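You operate a simulated robot arm through the tools that you are given. There is no shell and no other tool.

You run a simulated robot arm. Do the job below in one go: nothing can be reset, and whatever is moved stays where it is left.

TASK
Put the green nozzle on the grey hose.
Fine: shut the air valve, vent till the gauge reads zero, push the green-banded coupling onto the nozzle, then open the valve. The air is 2 bar.
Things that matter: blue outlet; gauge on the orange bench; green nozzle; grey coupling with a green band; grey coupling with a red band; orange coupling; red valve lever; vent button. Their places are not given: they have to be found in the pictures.

Only the result counts: the job must be done as asked and must still hold three seconds after the hand-in. Knocking over, shifting, dropping, spilling or breaking anything else fails it.

THE ROBOT
A 7-joint arm with a two-finger parallel gripper, fixed in place. Base frame: the origin is on the floor under the middle of its stand, x ahead of it, y to its left, z up; the work surface is at about z = 0.78. Readings come in m, degrees, newtons and seconds.
With the tool pointing down near the work surface it reaches from about 0.1 to 0.66 m from the base axis. Its first joint turns from -66.0 to 66.0 degrees. Payload 1.57 kg.
Tool frame: the origin (TCP) lies between the finger pads and is the grasp point; the fingertips stand 0.03 m ahead of it; z points along the fingers, y is the line along which they close. The gripper opens to 0.08 m. The fingers are 0.017 m wide and 0.012 m thick; the gripper's body (0.04 by 0.082 m) begins 0.08 m behind the TCP.
Orientation is that of the tool frame in the base frame, as a unit quaternion [x, y, z, w]. With the fingers straight down and closing along the base's y, the tool's x points along the base's -x, its y along +y and its z along -z.

THE INTERFACE
- The arm moves only by the tool send_rows. Its argument "rows" is text: rows parted by semicolons, each of 7 numbers parted by spaces: the closure in counts, from 0 (fully open) to 255 (shut), then the shift along the tool's x, y, z in m, then the turn, a rotation vector about the tool's x, y, z in degrees. In form: jaw tx ty tz ax ay az; .... A call has 1 to 20 rows; each row is the pose to reach, as a shift and turn from the pose commanded when the call began, along the tool's axes at that moment. Each row takes 0.2 s and may step no farther than 0.05 m and 8.6 degrees from the row before; otherwise, or with a gripper value out of range, the whole call is refused. Where a pose cannot be reached the arm comes as near as it can. A force on the tool above 50 N (or 10 N above the force at the start of the call, whichever is more), or a blocked arm, ends the call early, and 0.2 s more pass. The fingers move at their own pace (about 0.072 m/s each) and stop on an object; they squeeze with about 33 N. The grip force told is the motor's: it shows also when the fingers shut on nothing. Time passes only in rows, and 0.2 s behind the last, so rows that repeat a pose let the fingers close. The reply holds the time, the measured pose of the TCP, the force on the tool along the base axes, the opening and the grip force, in the units named above and with some noise, with the torque about the TCP (base axes, N m) and any sound that the robot's microphone picked up, and new pictures: "pictures" is both (left out), scene, wrist or none.
- Cameras (640 x 400 px; columns grow to the right, rows downward): "scene" is fixed at [0.0351, 0.4282, 1.4212]; the picture's right is [-0.92, -0.38, 0.00], its down [-0.23, 0.56, -0.79] and it looks along [0.30, -0.73, -0.61] (base axes); focal length 250 px, centre (320, 200). "wrist" rides on the gripper at [0.072, -0.007, -0.122] in the tool frame; the picture's right is [0.09, 1.00, 0.00], its down [-0.84, 0.08, -0.54] and it looks along [-0.54, 0.05, 0.84] (tool axes); focal length 238 px, centre (320, 200).
- pixel_to_xyz(camera, pixels): there is no depth. For up to 12 entries [column, row, z] of the newest picture of that camera ("zoom" is the newest enlarged one), the place [x, y] in the base frame at which the ray of that pixel passes the height z, good to about 0.002 m, but the place of the scene camera against the robot may be out by one fixed shift of up to 0.012 m in any direction. It takes no simulated time.
- enlarge(camera, box): a new picture of the part [left, top, right, bottom] of that camera's present view, enlarged. It takes no simulated time.
- job_done(): hands the job in; it is judged then, once.

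Unless the task says otherwise, let go and move clear before handing in.

The tools are called after "Request:" by a JSON object that holds its "fn" and its "kwargs". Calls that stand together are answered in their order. send_rows: Moves the arm, as the interface text tells. Its arguments: {"type":"object","properties":{"rows":{"type":"string"},"pictures":{"type":"string","enum":["both","scene","wrist","none"]}},"required":["rows"]} The other tools are called the same way: pixel_to_xyz (camera, pixels) gives the place at which the rays of pixels pass given heights; enlarge (camera, box) takes an enlarged picture of a part of a camera's view; job_done () hands the job in.

At the start:

```text
time: 0.0
tcp_pos: [0.3161, -0.2249, 1.2087]
tcp_rot: [0.0, 1.0, 0.0, 0.001]
force: [0.5, 0.3, 0.9]
ft_torque: [0.01, -0.02, 0.0]
gripper_width: 0.0798
grasp_force: 0.1
```

scene: 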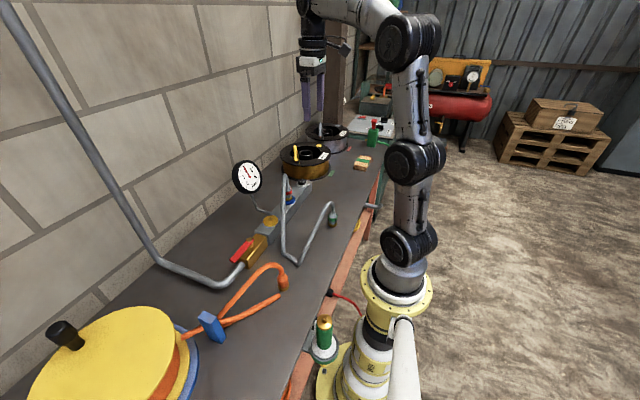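
wrist: 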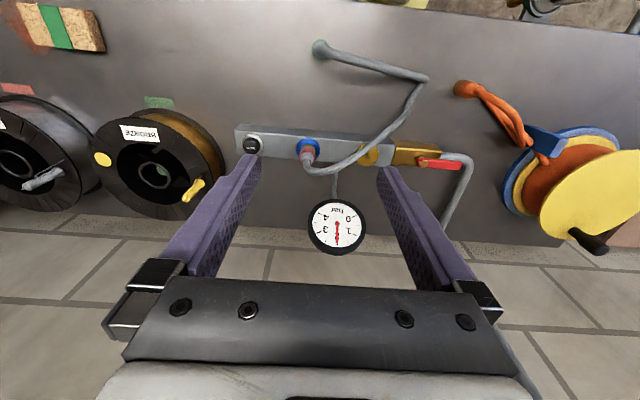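

The scene shows the manifold on the bench (scene ~(270,225)) with a gauge, red lever at (240,250), blue outlet at (290,197), grey hose to (333,218), and a green nozzle perhaps at (323,335). I'll enlarge to study these before moving.

Request:
{"fn": "enlarge", "kwargs": {"camera": "scene", "box": [210, 140, 390, 280]}}

Request:
{"fn": "enlarge", "kwargs": {"camera": "scene", "box": [260, 270, 400, 380]}}

Request:
{"fn": "enlarge", "kwargs": {"camera": "wrist", "box": [220, 20, 480, 270]}}

```text
2.86 times, centred on (300, 210) of scene
```

zoom: 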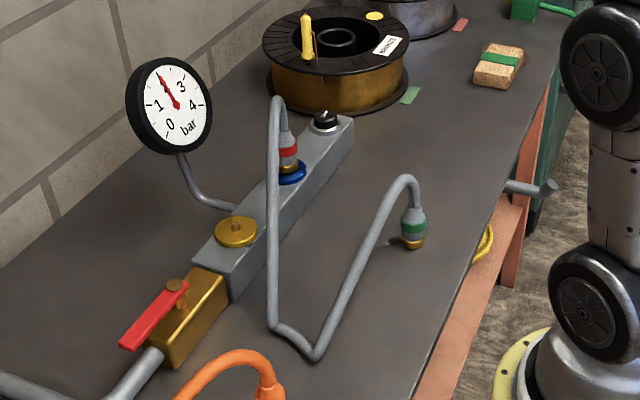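

```text
3.64 times, centred on (330, 325) of scene
```

zoom: 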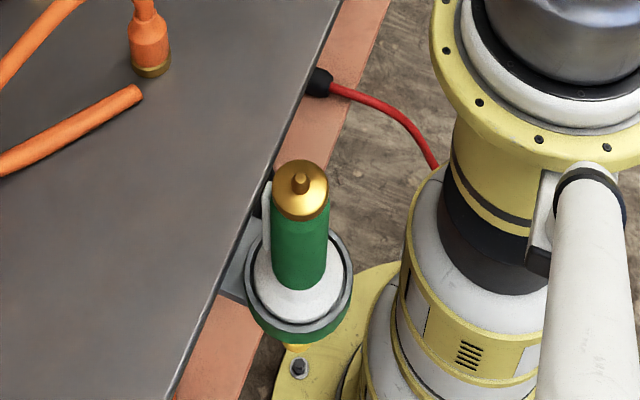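

```text
1.60 times, centred on (350, 145) of wrist
```

zoom: 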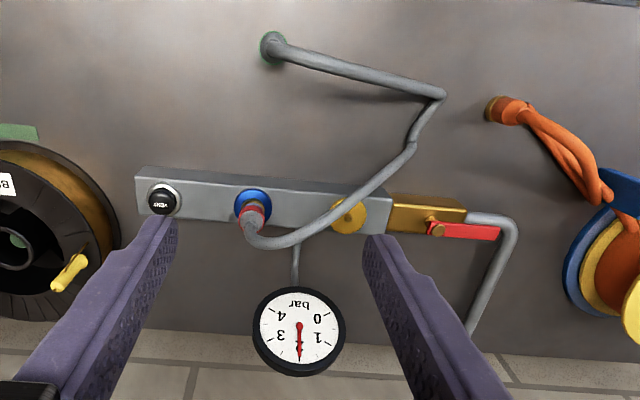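

The enlargements show the gauge at about 2 bar, the lever parallel to the pipe (valve open), the red-banded coupling on the blue outlet, the green-banded coupling pointing down at scene (332,218), and the green nozzle with its plug upward in a holder at scene (324,322). I'll triangulate the key points from both cameras.

Request:
{"fn": "pixel_to_xyz", "kwargs": {"camera": "wrist", "pixels": [[252, 145, 0.8], [252, 145, 0.9], [308, 148, 0.8], [308, 148, 0.9], [422.5, 162.5, 0.8], [422.5, 162.5, 0.9], [461, 165.6, 0.8], [461, 165.6, 0.9], [318.7, 48, 0.8], [318.7, 48, 0.9]]}}

Request:
{"fn": "pixel_to_xyz", "kwargs": {"camera": "scene", "pixels": [[302.1, 181.4, 0.8], [302.1, 181.4, 0.9], [289.5, 199.6, 0.8], [289.5, 199.6, 0.9], [250, 239.8, 0.8], [250, 239.8, 0.9], [232.9, 259, 0.8], [232.9, 259, 0.9], [332.2, 217.8, 0.8], [332.2, 217.8, 0.9], [324, 318, 0.8], [324, 318, 0.9]]}}

```text
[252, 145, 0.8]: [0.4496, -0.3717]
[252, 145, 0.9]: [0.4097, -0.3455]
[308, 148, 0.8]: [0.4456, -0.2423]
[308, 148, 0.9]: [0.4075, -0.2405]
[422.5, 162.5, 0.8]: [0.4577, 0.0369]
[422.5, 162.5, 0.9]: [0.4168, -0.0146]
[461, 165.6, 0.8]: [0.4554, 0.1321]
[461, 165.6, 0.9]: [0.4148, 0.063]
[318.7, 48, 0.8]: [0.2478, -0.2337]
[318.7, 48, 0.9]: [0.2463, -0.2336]
```

```text
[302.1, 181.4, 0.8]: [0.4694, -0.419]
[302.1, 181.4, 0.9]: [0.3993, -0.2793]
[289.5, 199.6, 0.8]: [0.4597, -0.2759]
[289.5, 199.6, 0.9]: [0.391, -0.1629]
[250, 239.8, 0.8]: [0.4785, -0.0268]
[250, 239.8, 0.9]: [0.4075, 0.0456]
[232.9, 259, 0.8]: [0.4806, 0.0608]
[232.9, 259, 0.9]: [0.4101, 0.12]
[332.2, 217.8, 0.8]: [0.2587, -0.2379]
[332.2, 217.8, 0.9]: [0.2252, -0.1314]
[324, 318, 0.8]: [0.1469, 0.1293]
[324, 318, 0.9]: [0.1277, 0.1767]
```

Triangulation gives roughly vent (0.434,-0.361,0.842), outlet (0.434,-0.242,0.83), lever pivot (0.437,0.010,0.851) with tip (0.433,0.094,0.856), and green coupling near (0.248,-0.234). I'll move the wrist camera over the valve for a closer look, staying high.

Request:
{"fn": "send_rows", "kwargs": {"rows": "0 0 0.03 0.02 0 0 0; 0 0 0.065 0.045 0 0 0; 0 0 0.1 0.07 0 0 0; 0 0 0.135 0.1 0 0 0; 0 0 0.17 0.125 0 0 0; 0 0 0.205 0.15 0 0 0; 0 0 0.235 0.175 0 0 0; 0 0 0.255 0.19 0 0 0; 0 0 0.255 0.19 0 0 0"}}

```text
time: 2.0
tcp_pos: [0.3164, 0.0302, 1.0169]
tcp_rot: [0.0, 1.0, 0.0, 0.0]
force: [0.3, 0.2, 0.2]
ft_torque: [-0.03, -0.01, -0.02]
gripper_width: 0.0798
grasp_force: 0.0
```

scene: 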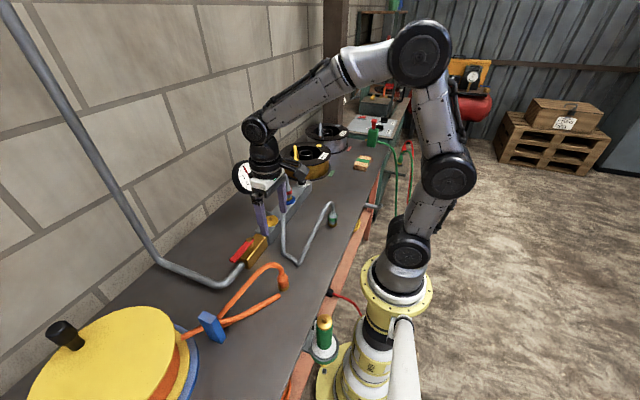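
wrist: 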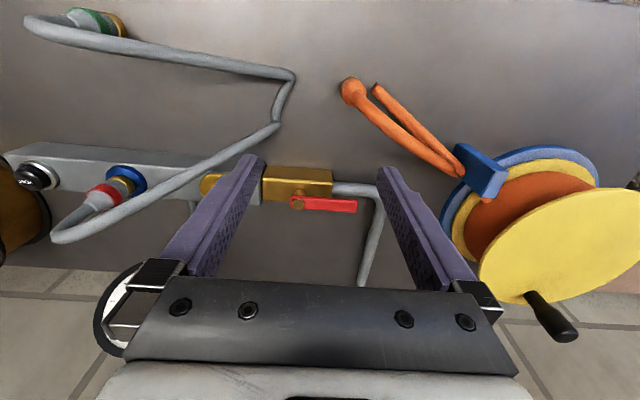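

Request:
{"fn": "enlarge", "kwargs": {"camera": "wrist", "box": [240, 130, 400, 230]}}

Request:
{"fn": "enlarge", "kwargs": {"camera": "wrist", "box": [0, 0, 320, 250]}}

Request:
{"fn": "enlarge", "kwargs": {"camera": "scene", "box": [210, 180, 370, 280]}}

Request:
{"fn": "pixel_to_xyz", "kwargs": {"camera": "wrist", "pixels": [[298, 203, 0.84], [298, 203, 0.86], [356, 206, 0.84], [356, 206, 0.86], [38, 174, 0.84], [126, 180, 0.83], [105, 25, 0.8], [105, 25, 0.83], [350, 88, 0.8]]}}

```text
4.00 times, centred on (320, 180) of wrist
```

zoom: 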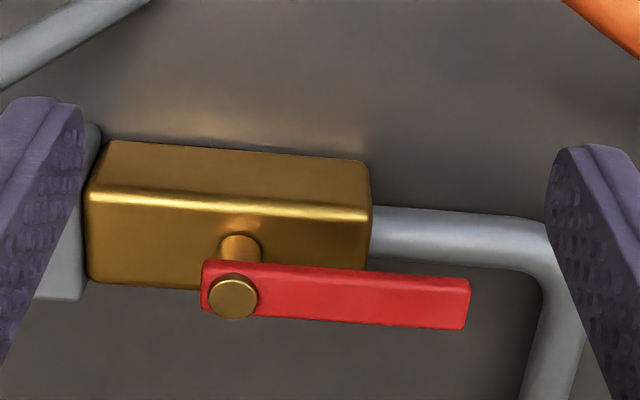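

```text
1.60 times, centred on (160, 125) of wrist
```

zoom: 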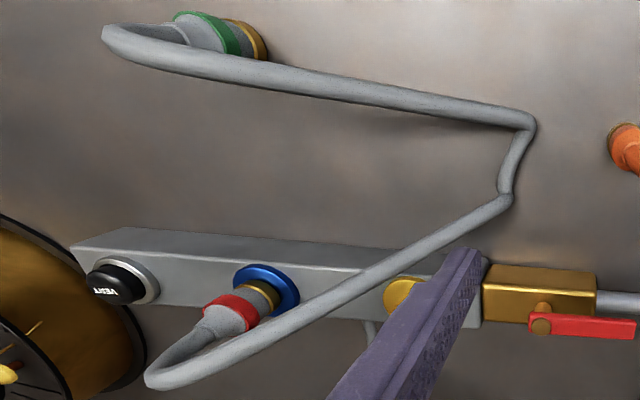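

```text
4.00 times, centred on (290, 230) of scene
```

zoom: 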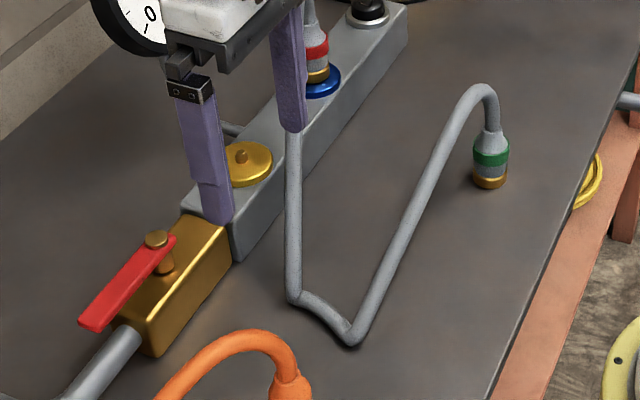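

```text
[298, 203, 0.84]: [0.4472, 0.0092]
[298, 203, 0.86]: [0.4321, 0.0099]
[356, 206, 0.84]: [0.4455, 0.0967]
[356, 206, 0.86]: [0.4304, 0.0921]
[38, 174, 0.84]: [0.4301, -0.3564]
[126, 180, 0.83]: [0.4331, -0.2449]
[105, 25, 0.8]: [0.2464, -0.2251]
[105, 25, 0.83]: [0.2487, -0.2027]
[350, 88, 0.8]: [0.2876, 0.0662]
```

The wrist zoom shows the brass valve with the red lever lying along the pipe (pivot ≈ (0.437,0.010,0.853), tip ≈ (0.433,0.093)). I'll shut the fingers and come in on the wall side of the lever, stopping just above it to check.

Request:
{"fn": "send_rows", "kwargs": {"rows": "255 -0.03 0.008 0.01 0 0 0; 255 -0.06 0.016 0.025 0 0 0; 255 -0.09 0.024 0.045 0 0 0; 255 -0.12 0.032 0.065 0 0 0; 255 -0.149 0.04 0.085 0 0 0; 255 -0.149 0.04 0.107 0 0 0; 255 -0.149 0.04 0.107 0 0 0"}}

```text
time: 3.6
tcp_pos: [0.4652, 0.0702, 0.9118]
tcp_rot: [0.0, 1.0, 0.0, 0.0]
force: [0.1, -0.1, -0.1]
ft_torque: [-0.01, -0.04, -0.01]
gripper_width: 0.0
grasp_force: 21.1
```

scene: 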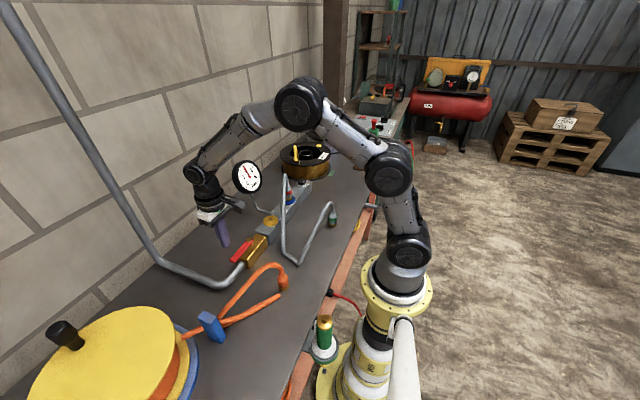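
wrist: 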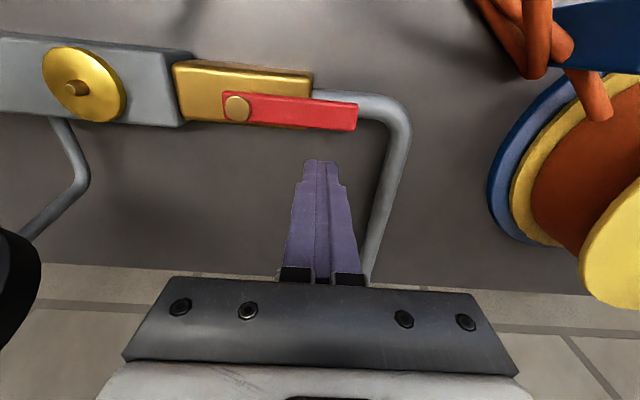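

The wrist view shows the shut fingers on the wall side of the lever (lever at (295,110), fingers at (320,165)). I'll lower them beside the lever and give a cautious 20° push toward the robot to see if it swings that way.

Request:
{"fn": "send_rows", "kwargs": {"rows": "255 0 0 0.02 0 0 0; 255 0 0 0.042 0 0 0; 255 0.0107 -0.005 0.042 0 0 0; 255 0.0156 -0.004 0.042 0 0 0; 255 0.0205 -0.003 0.042 0 0 0; 255 0.0256 -0.0028 0.042 0 0 0; 255 0.0306 -0.0025 0.042 0 0 0"}}

```text
time: 5.2
tcp_pos: [0.4341, 0.068, 0.871]
tcp_rot: [-0.001, 1.0, 0.001, 0.0]
force: [2.0, -0.5, 0.7]
ft_torque: [-0.04, -0.04, 0.02]
gripper_width: 0.0002
grasp_force: 21.5
```

scene: 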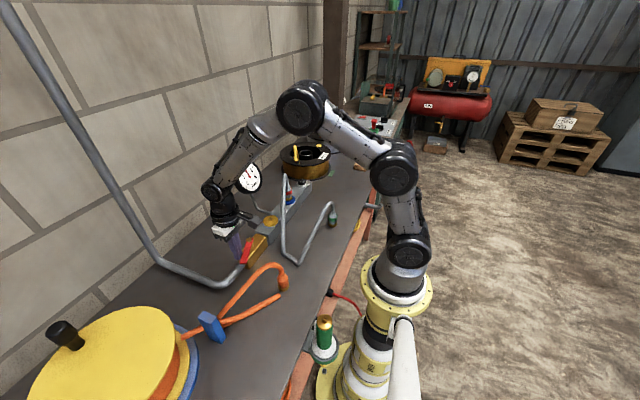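
wrist: 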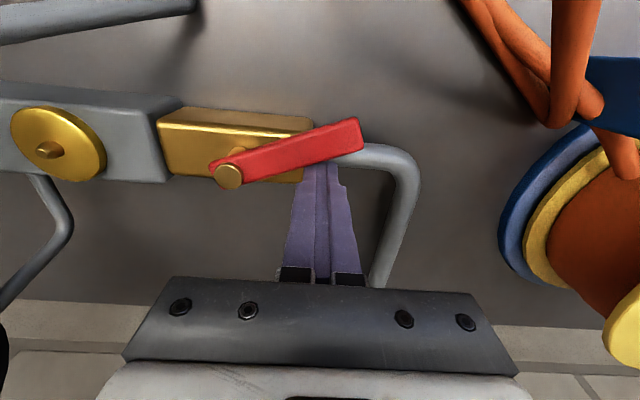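

The lever swung with only 2 N of force (now ~20°, red lever at (290,150) in the wrist picture), so this is the right way. I'll follow the arc to about 90°.

Request:
{"fn": "send_rows", "kwargs": {"rows": "255 0.0099 -0.0013 0 0 0 0; 255 0.0195 -0.0043 0 0 0 0; 255 0.0285 -0.0089 0 0 0 0; 255 0.0365 -0.015 0 0 0 0; 255 0.0433 -0.0225 0 0 0 0; 255 0.0487 -0.0309 0 0 0 0; 255 0.0526 -0.0402 0 0 0 0; 255 0.0526 -0.0402 0 0 0 0"}}

```text
time: 7.0
tcp_pos: [0.3825, 0.029, 0.8711]
tcp_rot: [-0.001, 1.0, 0.0, 0.001]
force: [4.2, 17.3, -1.8]
ft_torque: [0.25, -0.03, 0.16]
gripper_width: 0.0
grasp_force: 20.7
```

scene: 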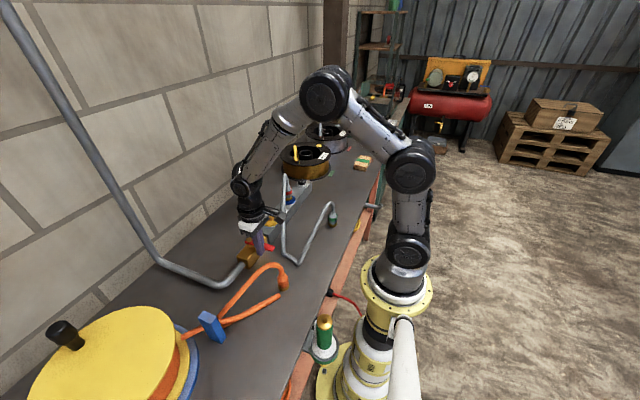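
wrist: 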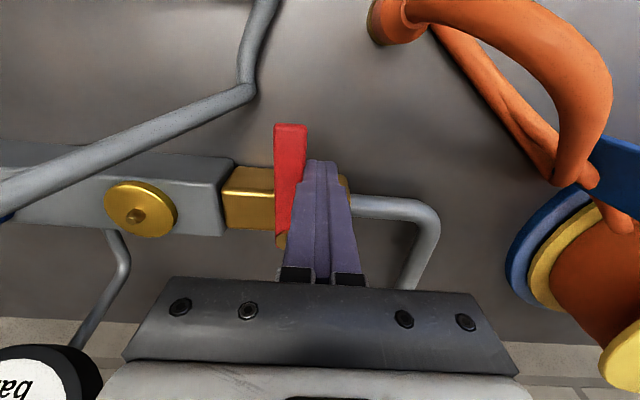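

The lever now points toward the robot at 90° (wrist (290,180)), and 17 N shows it is against its stop, so the valve is shut. I'll back off, rise, and travel to above the vent button.

Request:
{"fn": "send_rows", "kwargs": {"rows": "255 0 0.015 0 0 0 0; 255 0 0.02 -0.04 0 0 0; 255 0 0.02 -0.085 0 0 0; 255 0.005 0.02 -0.13 0 0 0; 255 0.02 0.0 -0.15 0 0 0; 255 0.02 -0.04 -0.15 0 0 0; 255 0.02 -0.085 -0.15 0 0 0; 255 0.02 -0.13 -0.15 0 0 0; 255 0.02 -0.175 -0.15 0 0 0; 255 0.02 -0.22 -0.15 0 0 0; 255 0.02 -0.265 -0.15 0 0 0; 255 0.02 -0.31 -0.15 0 0 0; 255 0.02 -0.35 -0.15 0 0 0; 255 0.01 -0.3865 -0.15 0 0 0; 255 -0.02 -0.3865 -0.15 0 0 0; 255 -0.051 -0.3865 -0.13 0 0 0; 255 -0.051 -0.3865 -0.1 0 0 0; 255 -0.051 -0.3865 -0.1 0 0 0"}}

```text
time: 10.8
tcp_pos: [0.4337, -0.3566, 0.9679]
tcp_rot: [0.0, 1.0, 0.0, 0.0]
force: [0.4, -0.4, -0.2]
ft_torque: [0.0, 0.01, -0.01]
gripper_width: 0.0
grasp_force: 21.5
```

scene: 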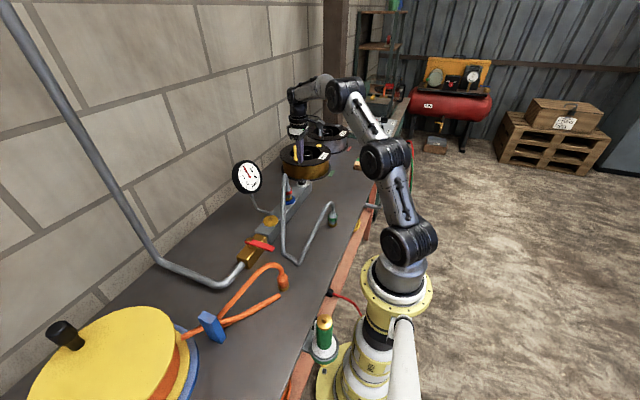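
wrist: 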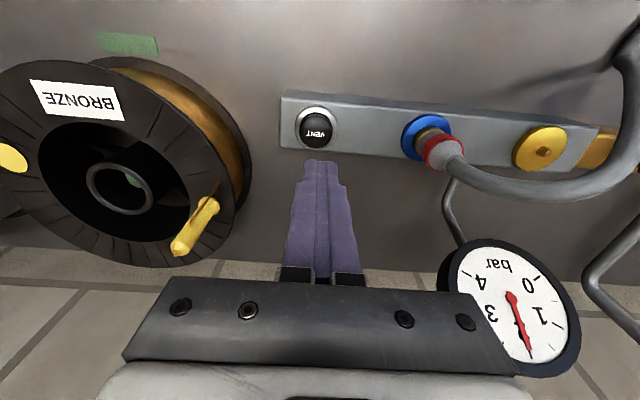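

The wrist view shows the VENT button at (317,128) just ahead of the finger tips, gauge still at 2, and the scene shows the lever crossways at (262,245). I'll pin down the button's place precisely.

Request:
{"fn": "pixel_to_xyz", "kwargs": {"camera": "wrist", "pixels": [[317, 128, 0.835], [317, 128, 0.842], [317, 128, 0.85], [438, 140, 0.83], [438, 140, 0.85]]}}

Request:
{"fn": "enlarge", "kwargs": {"camera": "wrist", "box": [260, 80, 420, 180]}}

Request:
{"fn": "enlarge", "kwargs": {"camera": "scene", "box": [220, 130, 380, 270]}}

```text
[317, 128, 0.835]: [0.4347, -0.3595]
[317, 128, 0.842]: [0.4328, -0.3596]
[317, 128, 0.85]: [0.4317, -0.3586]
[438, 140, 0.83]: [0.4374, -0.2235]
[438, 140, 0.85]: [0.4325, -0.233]
```

```text
4.00 times, centred on (340, 130) of wrist
```

zoom: 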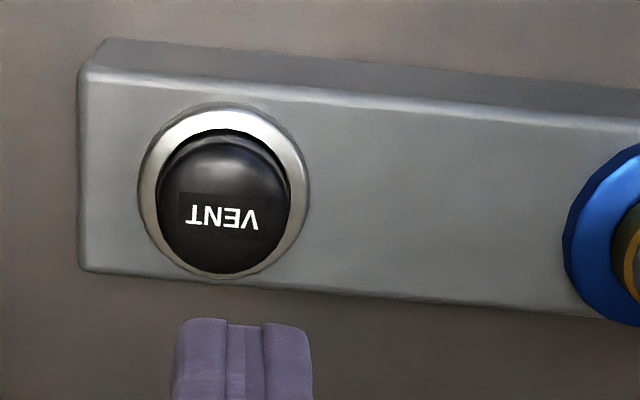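

```text
2.86 times, centred on (300, 200) of scene
```

zoom: 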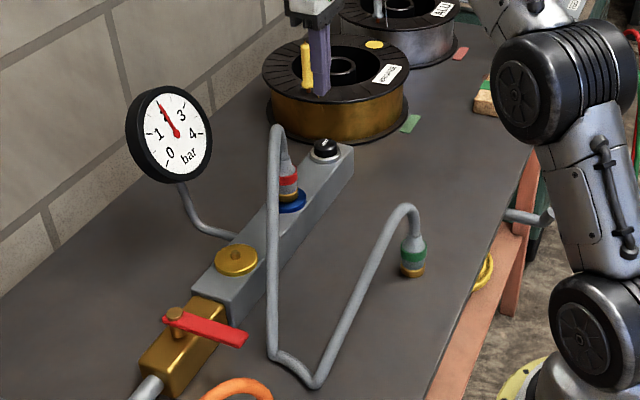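

The button is centred at about (0.434,-0.359), top near 0.842-0.845. I'll descend onto it and press gently in small steps.

Request:
{"fn": "send_rows", "kwargs": {"rows": "255 0 -0.001 0.03 0 0 0; 255 0 -0.001 0.06 0 0 0; 255 0 -0.001 0.085 0 0 0; 255 0 -0.001 0.092 0 0 0; 255 0 -0.001 0.096 0 0 0; 255 0 -0.001 0.099 0 0 0; 255 0 -0.001 0.102 0 0 0"}}

```text
time: 12.4
tcp_pos: [0.4327, -0.3608, 0.8741]
tcp_rot: [0.0, 1.0, -0.002, 0.002]
force: [-14.8, 11.7, 44.0]
ft_torque: [0.39, 0.53, -0.06]
gripper_width: 0.0
grasp_force: 21.5
heard: click
```

scene: 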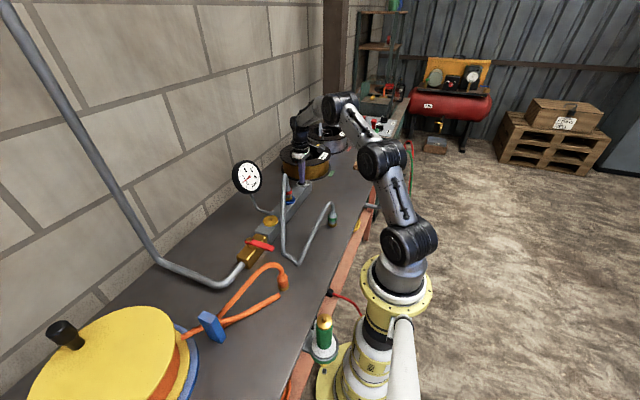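
wrist: 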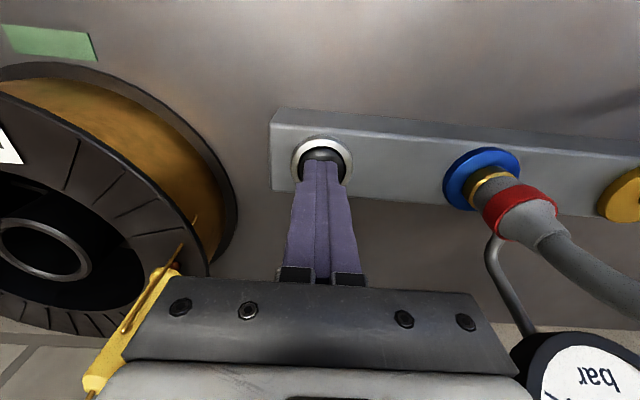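

A click was heard with 44 N, and the gauge needle in the scene at (248,177) has started to move. I'll ease off a hair while keeping the button down and hold so the pressure drops.

Request:
{"fn": "send_rows", "kwargs": {"rows": "255 0 0 -0.001 0 0 0; 255 0 0 -0.001 0 0 0; 255 0 0 -0.001 0 0 0; 255 0 0 -0.001 0 0 0; 255 0 0 -0.001 0 0 0; 255 0 0 -0.001 0 0 0; 255 0 0 -0.001 0 0 0; 255 0 0 -0.001 0 0 0; 255 0 0 -0.001 0 0 0; 255 0 0 -0.001 0 0 0"}}

Request:
{"fn": "enlarge", "kwargs": {"camera": "scene", "box": [210, 140, 330, 215]}}

```text
time: 14.6
tcp_pos: [0.4331, -0.3618, 0.8732]
tcp_rot: [0.0, 1.0, -0.004, 0.004]
force: [-8.0, 9.3, 39.0]
ft_torque: [0.3, 0.29, -0.02]
gripper_width: 0.0002
grasp_force: 21.7
```

scene: 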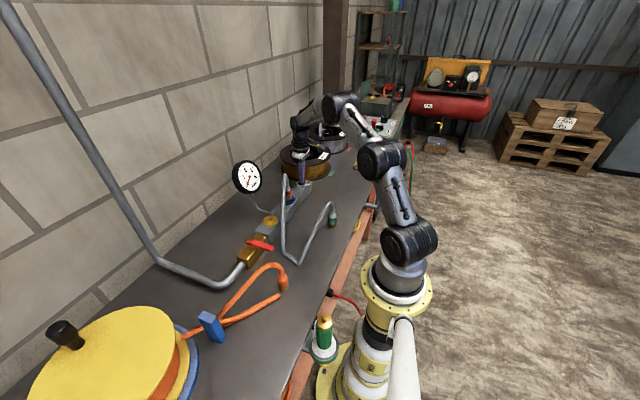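
wrist: 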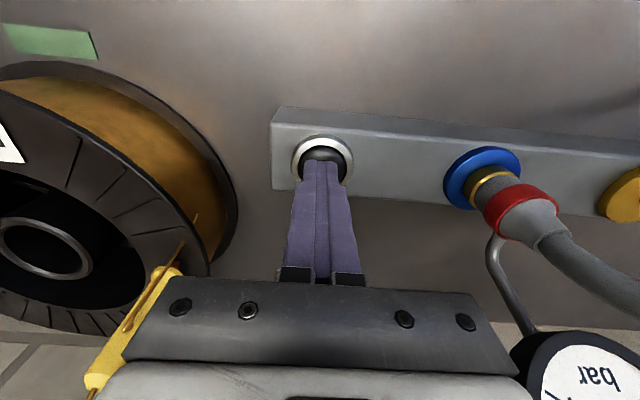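

```text
5.33 times, centred on (270, 178) of scene
```

zoom: 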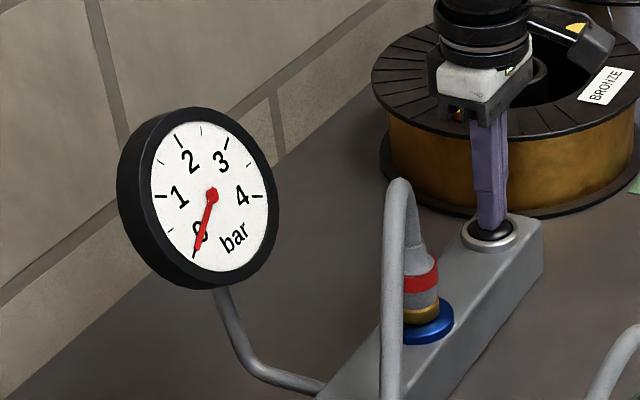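

The enlarged gauge needle points at 0 (zoom tip (195,255)). I'll hold another second, check whether it still creeps, then release.

Request:
{"fn": "send_rows", "kwargs": {"rows": "255 0 0 0 0 0 0; 255 0 0 0 0 0 0; 255 0 0 0 0 0 0; 255 0 0 0 0 0 0; 255 0 0 0 0 0 0; 255 0 0 0 0 0 0; 255 0 0 0 0 0 0; 255 0 0 0 0 0 0", "pictures": "scene"}}

Request:
{"fn": "enlarge", "kwargs": {"camera": "scene", "box": [220, 150, 280, 200]}}

```text
time: 16.4
tcp_pos: [0.4338, -0.3618, 0.8738]
tcp_rot: [0.0, 1.0, -0.004, 0.005]
force: [-7.0, 8.1, 38.2]
ft_torque: [0.29, 0.29, 0.0]
gripper_width: 0.0001
grasp_force: 21.2
```

scene: 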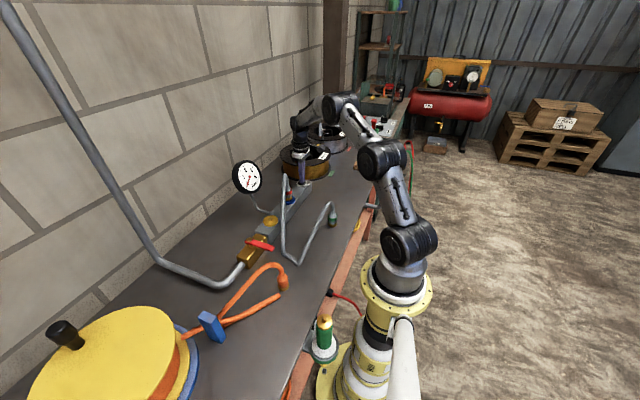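

```text
8.00 times, centred on (250, 175) of scene
```

zoom: 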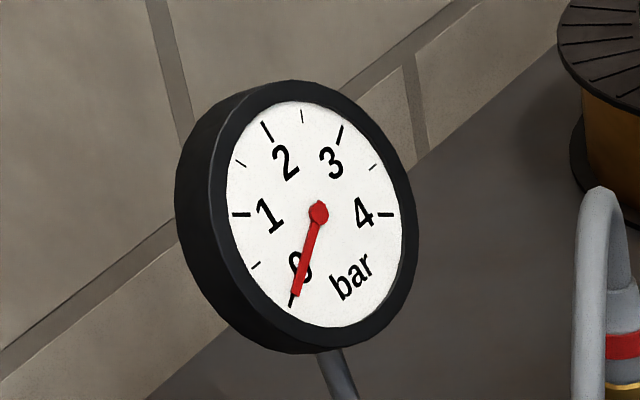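

The gauge is steady at zero. I'll release the button, rise, open the fingers and move to look at the green-banded coupling from near above.

Request:
{"fn": "send_rows", "kwargs": {"rows": "255 0 0 -0.02 0 0 0; 255 0 0 -0.06 0 0 0; 255 0 0 -0.105 0 0 0; 255 0 0 -0.15 0 0 0; 200 0.035 0.015 -0.17 0 0 0; 100 0.07 0.035 -0.17 0 0 0; 0 0.105 0.055 -0.17 0 0 0; 0 0.14 0.075 -0.17 0 0 0; 0 0.175 0.095 -0.15 0 0 0; 0 0.21 0.115 -0.13 0 0 0; 0 0.235 0.125 -0.12 0 0 0; 0 0.235 0.125 -0.12 0 0 0"}}

```text
time: 19.0
tcp_pos: [0.1974, -0.2337, 0.9915]
tcp_rot: [0.0, 1.0, 0.0, 0.0]
force: [0.2, 0.2, -0.2]
ft_torque: [-0.02, -0.02, 0.02]
gripper_width: 0.0799
grasp_force: 0.1
```

scene: 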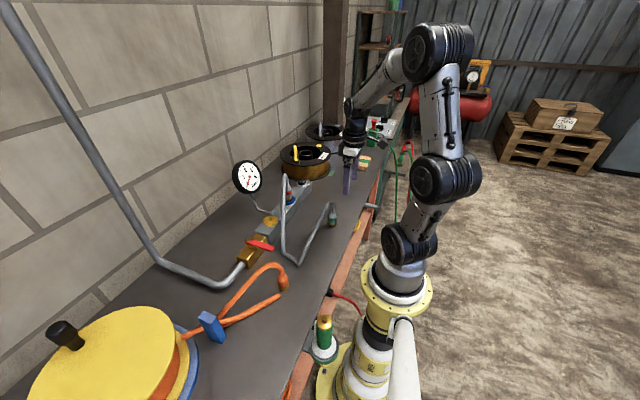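
wrist: 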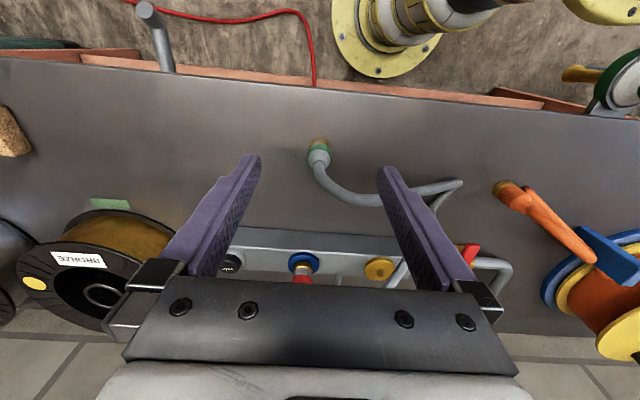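

The coupling shows at wrist (318,150), hose leaving it toward the picture's bottom. I'll enlarge it and measure.

Request:
{"fn": "enlarge", "kwargs": {"camera": "wrist", "box": [250, 110, 410, 210]}}

Request:
{"fn": "enlarge", "kwargs": {"camera": "wrist", "box": [480, 40, 640, 140]}}

Request:
{"fn": "enlarge", "kwargs": {"camera": "scene", "box": [290, 180, 370, 240]}}

```text
4.00 times, centred on (330, 160) of wrist
```

zoom: 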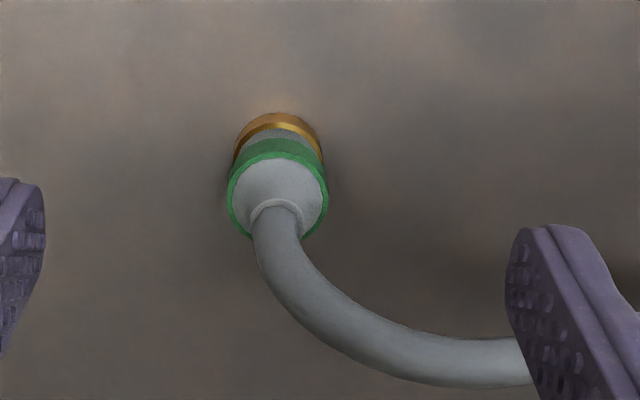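

```text
4.00 times, centred on (560, 90) of wrist
```

zoom: 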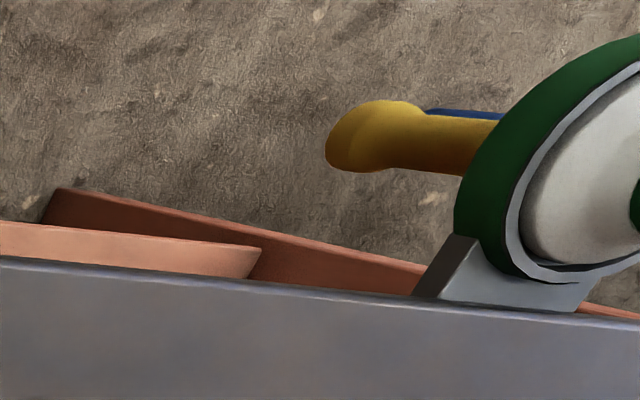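

```text
6.67 times, centred on (330, 210) of scene
```

zoom: 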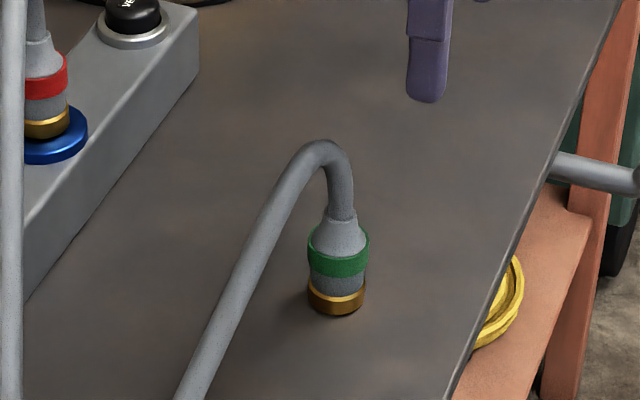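

The coupling stands mouth-down at about (0.2445,-0.231), its body z≈0.78–0.845, and the hose arches off toward +y. Before gripping it I'll go and look at the green nozzle, which peeks in at wrist (620,90), travelling high and clear of the column.

Request:
{"fn": "send_rows", "kwargs": {"rows": "0 -0.022 0.034 -0.02 0 0 0; 0 -0.047 0.074 -0.04 0 0 0; 0 -0.052 0.119 -0.06 0 0 0; 0 -0.052 0.164 -0.07 0 0 0; 0 -0.052 0.209 -0.08 0 0 0; 0 -0.052 0.254 -0.09 0 0 0; 0 -0.047 0.299 -0.09 0 0 0; 0 -0.027 0.339 -0.09 0 0 0; 0 0.003 0.374 -0.09 0 0 0; 0 0.028 0.384 -0.09 0 0 0; 0 0.028 0.384 -0.09 0 0 0"}}

```text
refused: row 2 steps farther than a row can; nothing moved
```

That call was refused because one step was just over 0.05 m. I'll resend it with finer steps.

Request:
{"fn": "send_rows", "kwargs": {"rows": "0 -0.022 0.034 -0.02 0 0 0; 0 -0.04 0.07 -0.04 0 0 0; 0 -0.052 0.113 -0.055 0 0 0; 0 -0.052 0.159 -0.068 0 0 0; 0 -0.052 0.204 -0.08 0 0 0; 0 -0.052 0.25 -0.09 0 0 0; 0 -0.047 0.295 -0.09 0 0 0; 0 -0.027 0.335 -0.09 0 0 0; 0 0.003 0.372 -0.09 0 0 0; 0 0.028 0.384 -0.09 0 0 0; 0 0.028 0.384 -0.09 0 0 0"}}

```text
time: 21.4
tcp_pos: [0.1664, 0.1509, 1.081]
tcp_rot: [0.0, 1.0, 0.0, 0.0]
force: [-0.4, -0.4, -0.5]
ft_torque: [-0.02, 0.0, 0.0]
gripper_width: 0.0801
grasp_force: 0.3
```

scene: 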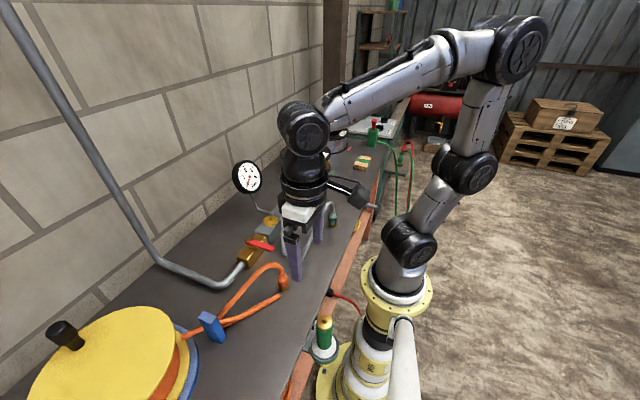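
wrist: 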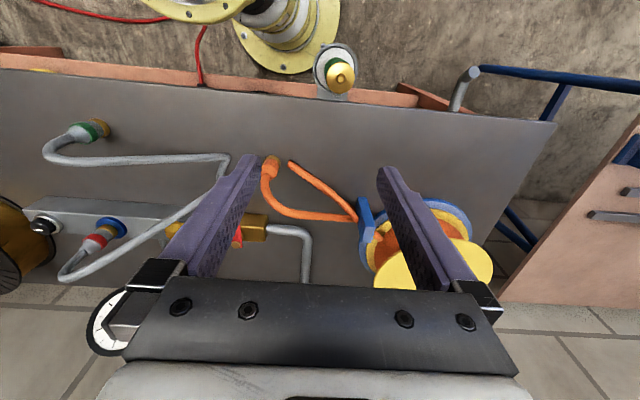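

The nozzle is visible at wrist (340,75) in its holder at the bench edge. I'll enlarge it and take measurements.

Request:
{"fn": "enlarge", "kwargs": {"camera": "wrist", "box": [290, 30, 390, 110]}}

Request:
{"fn": "enlarge", "kwargs": {"camera": "scene", "box": [290, 300, 360, 360]}}

```text
5.00 times, centred on (340, 70) of wrist
```

zoom: 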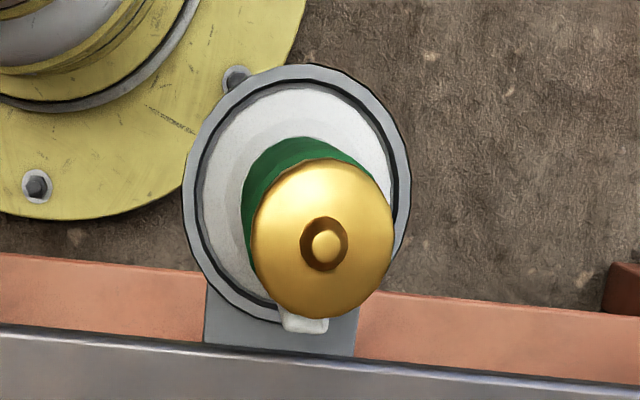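

```text
6.67 times, centred on (325, 330) of scene
```

zoom: 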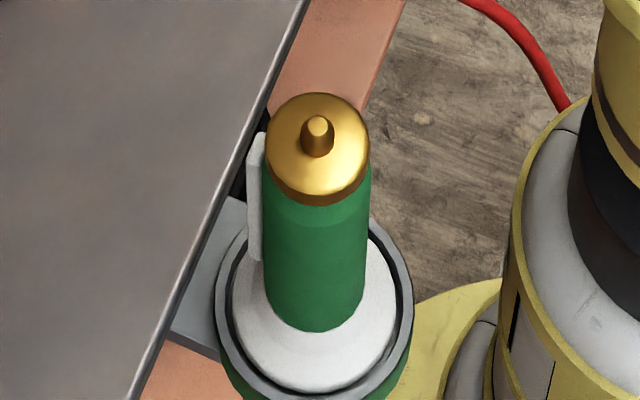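

The zooms show the nozzle's brass top with a small central nub: wrist zoom (327,244), scene zoom (318,125). I'll triangulate it and also check the far green item at scene (375,130).

Request:
{"fn": "pixel_to_xyz", "kwargs": {"camera": "wrist", "pixels": [[341.4, 78.8, 0.8], [341.4, 78.8, 0.85], [341.4, 78.8, 0.9], [340.2, 77.5, 0.8], [340.2, 77.5, 0.85], [100, 129, 0.8], [100, 129, 0.82], [275, 160, 0.8]]}}

Request:
{"fn": "pixel_to_xyz", "kwargs": {"camera": "scene", "pixels": [[324.7, 318.7, 0.8], [324.7, 318.7, 0.85], [324.7, 318.7, 0.9], [324.6, 322, 0.8], [324.6, 322, 0.85]]}}

Request:
{"fn": "enlarge", "kwargs": {"camera": "scene", "box": [330, 100, 430, 200]}}

```text
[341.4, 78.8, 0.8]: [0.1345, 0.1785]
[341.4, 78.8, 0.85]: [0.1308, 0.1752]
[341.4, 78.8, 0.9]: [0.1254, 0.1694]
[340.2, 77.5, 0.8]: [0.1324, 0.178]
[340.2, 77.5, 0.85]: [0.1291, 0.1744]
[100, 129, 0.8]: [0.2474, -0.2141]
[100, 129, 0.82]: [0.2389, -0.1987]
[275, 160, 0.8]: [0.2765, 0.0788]
```

```text
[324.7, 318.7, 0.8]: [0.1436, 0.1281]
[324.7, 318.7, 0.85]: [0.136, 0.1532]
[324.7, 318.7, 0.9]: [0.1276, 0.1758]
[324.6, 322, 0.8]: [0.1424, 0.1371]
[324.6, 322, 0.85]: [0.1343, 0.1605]
```

```text
4.00 times, centred on (380, 150) of scene
```

zoom: 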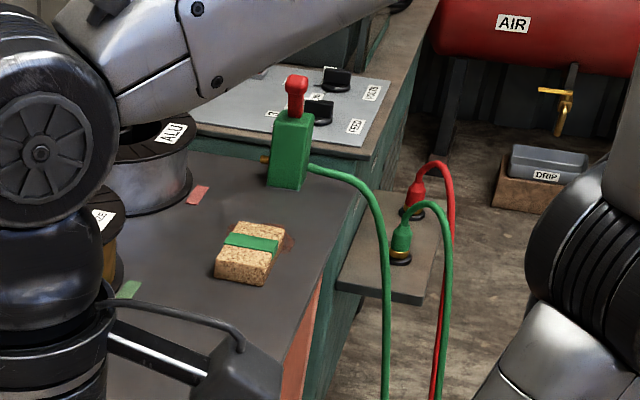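

The far green item is just a foot-valve box with green hose, so the nozzle in the bench-edge holder is the target, its nub at roughly (0.127,0.170,0.889). On the way back to the coupling I'll take a second wrist view from the side to fix the nub's height.

Request:
{"fn": "send_rows", "kwargs": {"rows": "0 -0.01 -0.035 0.02 0 0 0; 0 -0.018 -0.07 0.04 0 0 0; 0 -0.025 -0.105 0.06 0 0 0; 0 -0.03 -0.131 0.08 0 0 0; 0 -0.03 -0.131 0.08 0 0 0"}}

Request:
{"fn": "enlarge", "kwargs": {"camera": "wrist", "box": [430, 20, 590, 140]}}

```text
time: 22.6
tcp_pos: [0.1971, 0.0153, 0.9969]
tcp_rot: [0.001, 1.0, 0.0, -0.001]
force: [1.0, 0.0, -0.5]
ft_torque: [0.0, 0.02, 0.01]
gripper_width: 0.0802
grasp_force: 0.1
```

scene: 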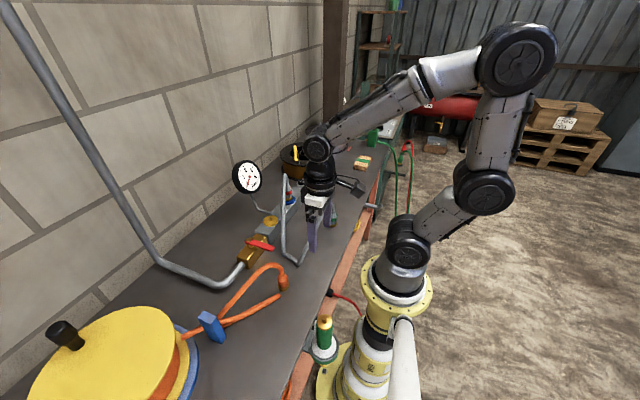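
wrist: 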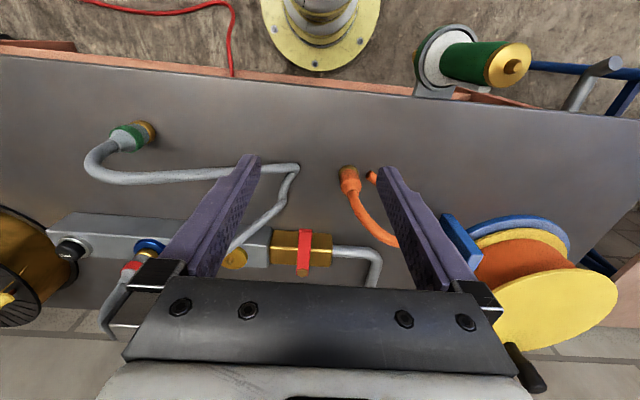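

```text
3.33 times, centred on (510, 80) of wrist
```

zoom: 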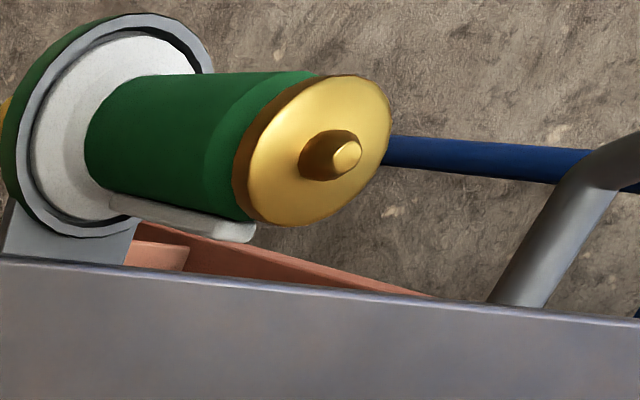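

A clear side view: nub top at zoom (347,153), i.e. wrist (518.2,65.9), base at (510,67). I'll get its rays, and re-measure the coupling at wrist (130,135).

Request:
{"fn": "pixel_to_xyz", "kwargs": {"camera": "wrist", "pixels": [[518.2, 65.9, 0.86], [518.2, 65.9, 0.88], [518.2, 65.9, 0.9], [510, 67.1, 0.86], [510, 67.1, 0.88], [510, 67.1, 0.9]]}}

Request:
{"fn": "enlarge", "kwargs": {"camera": "wrist", "box": [70, 90, 230, 190]}}

```text
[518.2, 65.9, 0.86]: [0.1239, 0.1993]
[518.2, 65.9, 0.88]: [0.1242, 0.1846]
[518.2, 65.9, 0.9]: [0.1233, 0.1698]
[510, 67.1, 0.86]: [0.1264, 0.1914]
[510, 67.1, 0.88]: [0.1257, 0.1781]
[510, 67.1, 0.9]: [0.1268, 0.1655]
```

```text
4.00 times, centred on (150, 140) of wrist
```

zoom: 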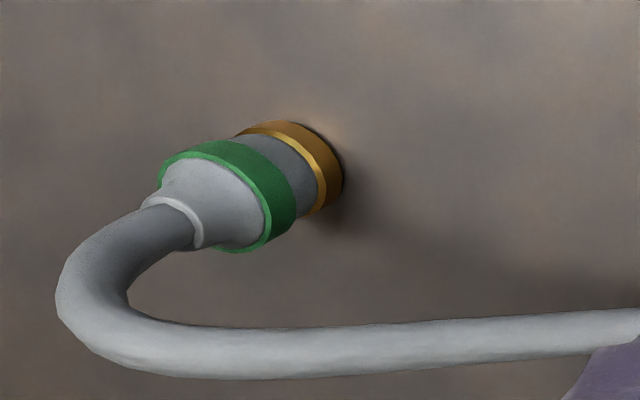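

Two wrist views agree on the nub top at about (0.1245,0.170,0.900), base ≈0.892. The coupling sits on the bench at (0.2445,-0.2305) with its green band at z≈0.82 and hose arch top ≈0.89. I'll move above it while turning the tool -90° so the fingers close along x with the hose passing between them.

Request:
{"fn": "send_rows", "kwargs": {"rows": "0 -0.004 -0.023 0 0 0 -8.2; 0 -0.008 -0.046 0 0 0 -16.4; 0 -0.012 -0.068 0 0 0 -24.5; 0 -0.016 -0.091 0 0 0 -32.7; 0 -0.02 -0.114 0 0 0 -40.9; 0 -0.024 -0.137 0 0 0 -49.1; 0 -0.028 -0.16 0 0 0 -57.3; 0 -0.032 -0.183 0 0 0 -65.5; 0 -0.036 -0.205 0 0 0 -73.6; 0 -0.04 -0.228 0 0 0 -81.8; 0 -0.0445 -0.251 0 0 0 -90; 0 -0.0445 -0.251 0 0 0 -90"}}

```text
time: 25.2
tcp_pos: [0.2454, -0.2322, 0.9984]
tcp_rot: [0.707, -0.707, 0.0, 0.0]
force: [-0.1, -0.1, -0.4]
ft_torque: [0.01, 0.0, 0.03]
gripper_width: 0.08
grasp_force: 0.0
```

scene: 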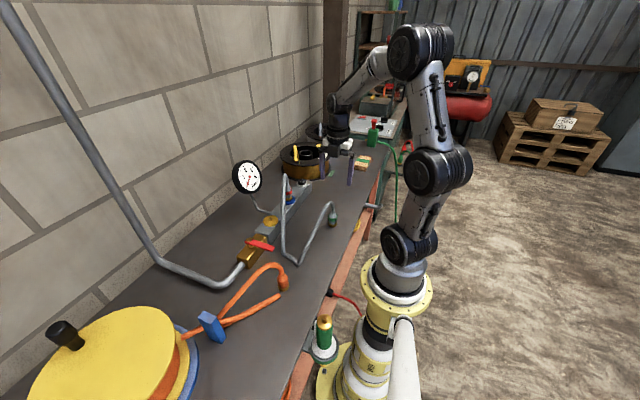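
wrist: 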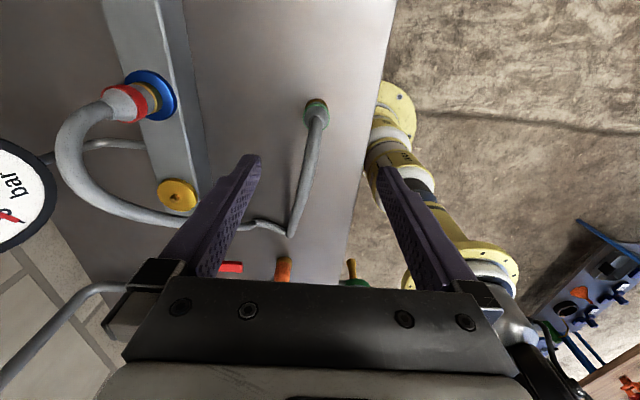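

Yaw is done; the coupling's green band is at wrist (316,108), hose running straight down the picture between the fingers. I'll enlarge to check lateral centering.

Request:
{"fn": "enlarge", "kwargs": {"camera": "wrist", "box": [256, 70, 384, 150]}}

Request:
{"fn": "pixel_to_xyz", "kwargs": {"camera": "wrist", "pixels": [[316, 108, 0.78], [316, 108, 0.82], [316, 108, 0.84]]}}

```text
5.00 times, centred on (320, 110) of wrist
```

zoom: 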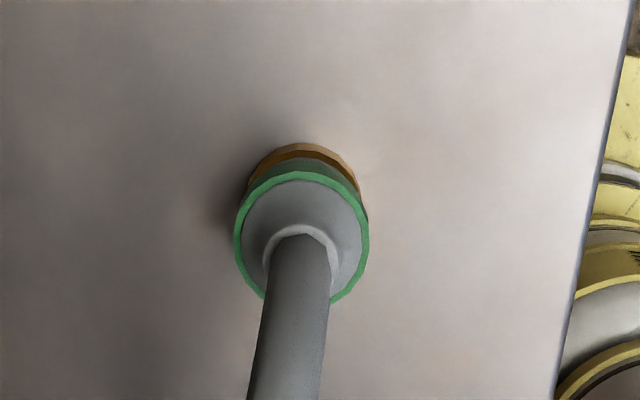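

```text
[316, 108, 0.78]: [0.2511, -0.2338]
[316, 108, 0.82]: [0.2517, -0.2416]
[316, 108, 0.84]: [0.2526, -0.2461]
```

Request:
{"fn": "pixel_to_xyz", "kwargs": {"camera": "wrist", "pixels": [[316.4, 117.4, 0.82], [316.4, 117.4, 0.825], [316.4, 117.4, 0.83], [316.4, 110, 0.79], [310, 200, 0.78]]}}

```text
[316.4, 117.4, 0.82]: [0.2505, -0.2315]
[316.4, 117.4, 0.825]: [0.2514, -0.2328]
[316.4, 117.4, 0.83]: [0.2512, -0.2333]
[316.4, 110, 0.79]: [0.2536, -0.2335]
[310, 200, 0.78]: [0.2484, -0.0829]
```

Estimates for the coupling cluster at about (0.248,-0.232). I'll descend part-way, with the fingers straddling the hose, and check again.

Request:
{"fn": "send_rows", "kwargs": {"rows": "0 0.001 -0.0035 0.03 0 0 0; 0 0.001 -0.0035 0.06 0 0 0; 0 0.001 -0.0035 0.09 0 0 0; 0 0.001 -0.0035 0.11 0 0 0; 0 0.001 -0.0035 0.11 0 0 0"}}

Request:
{"fn": "enlarge", "kwargs": {"camera": "wrist", "box": [220, 60, 420, 190]}}

```text
time: 26.4
tcp_pos: [0.2484, -0.2344, 0.8897]
tcp_rot: [0.707, -0.707, 0.0, 0.0]
force: [0.1, 0.1, -1.0]
ft_torque: [0.01, -0.02, 0.04]
gripper_width: 0.0799
grasp_force: 0.1
```

scene: 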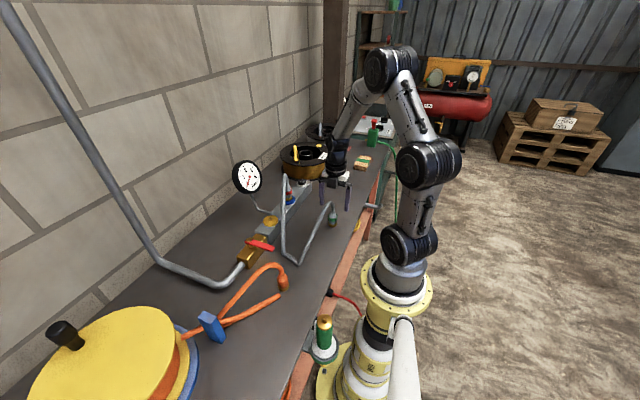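
wrist: 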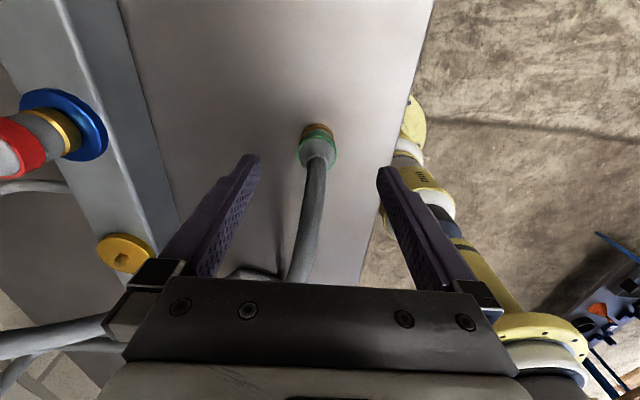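

```text
3.08 times, centred on (320, 125) of wrist
```

zoom: 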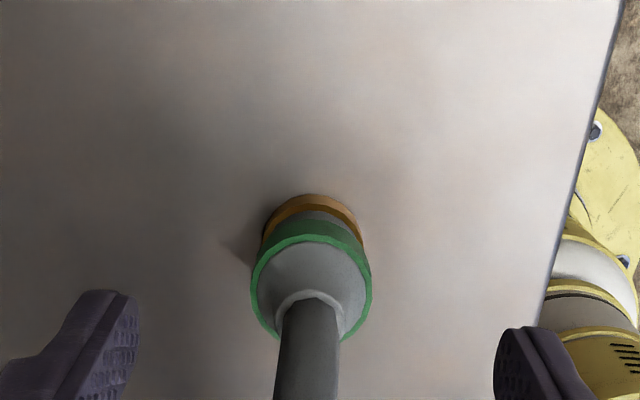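

Request:
{"fn": "pixel_to_xyz", "kwargs": {"camera": "wrist", "pixels": [[317.1, 150.9, 0.815], [317.1, 150.9, 0.82], [317.1, 150.9, 0.825], [317.1, 150.9, 0.83], [317.5, 136, 0.785]]}}

```text
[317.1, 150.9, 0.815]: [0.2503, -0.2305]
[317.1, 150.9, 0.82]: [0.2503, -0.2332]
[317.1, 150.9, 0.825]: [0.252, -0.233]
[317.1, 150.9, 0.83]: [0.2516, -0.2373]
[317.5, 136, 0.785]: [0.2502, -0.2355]
```

The coupling centre reads about (0.2505,-0.233), within 2 mm of the tool. I'll correct and go down to grasp height (TCP ≈0.824), then look before closing.

Request:
{"fn": "send_rows", "kwargs": {"rows": "0 0 -0.002 0.02 0 0 0; 0 0 -0.002 0.04 0 0 0; 0 0 -0.002 0.055 0 0 0; 0 0 -0.002 0.066 0 0 0; 0 0 -0.002 0.066 0 0 0"}}

Request:
{"fn": "enlarge", "kwargs": {"camera": "wrist", "box": [200, 110, 440, 260]}}

Request:
{"fn": "enlarge", "kwargs": {"camera": "scene", "box": [280, 150, 380, 240]}}

```text
time: 27.6
tcp_pos: [0.2509, -0.234, 0.8227]
tcp_rot: [0.707, -0.707, 0.0, 0.0]
force: [-0.2, 0.0, -0.2]
ft_torque: [0.01, -0.01, -0.02]
gripper_width: 0.08
grasp_force: 0.0
```

scene: 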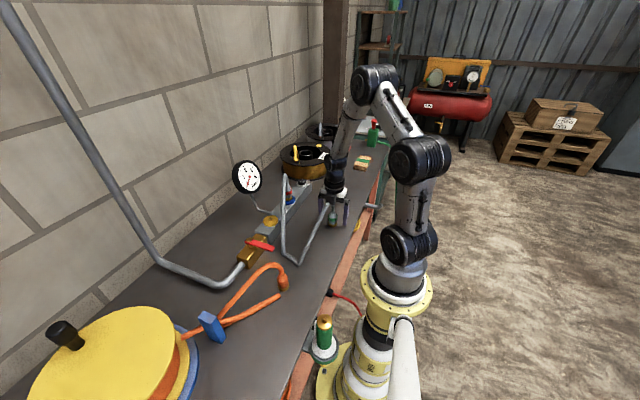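
wrist: 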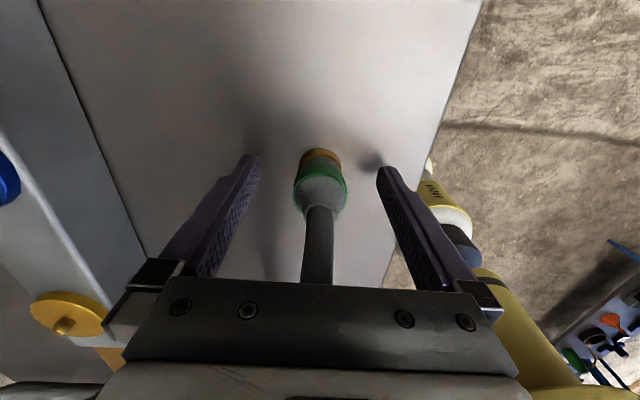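

```text
2.67 times, centred on (320, 185) of wrist
```

zoom: 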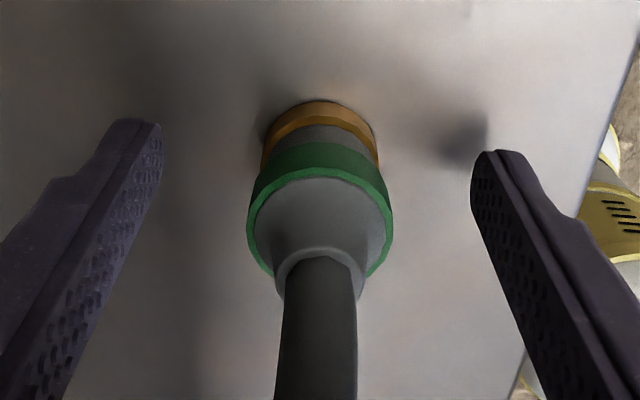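

```text
4.44 times, centred on (330, 195) of scene
```

zoom: 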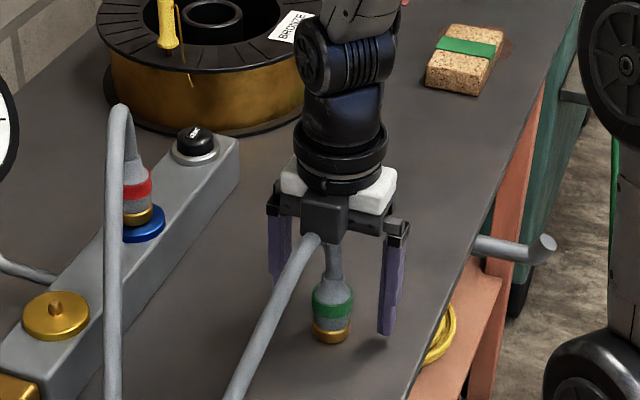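

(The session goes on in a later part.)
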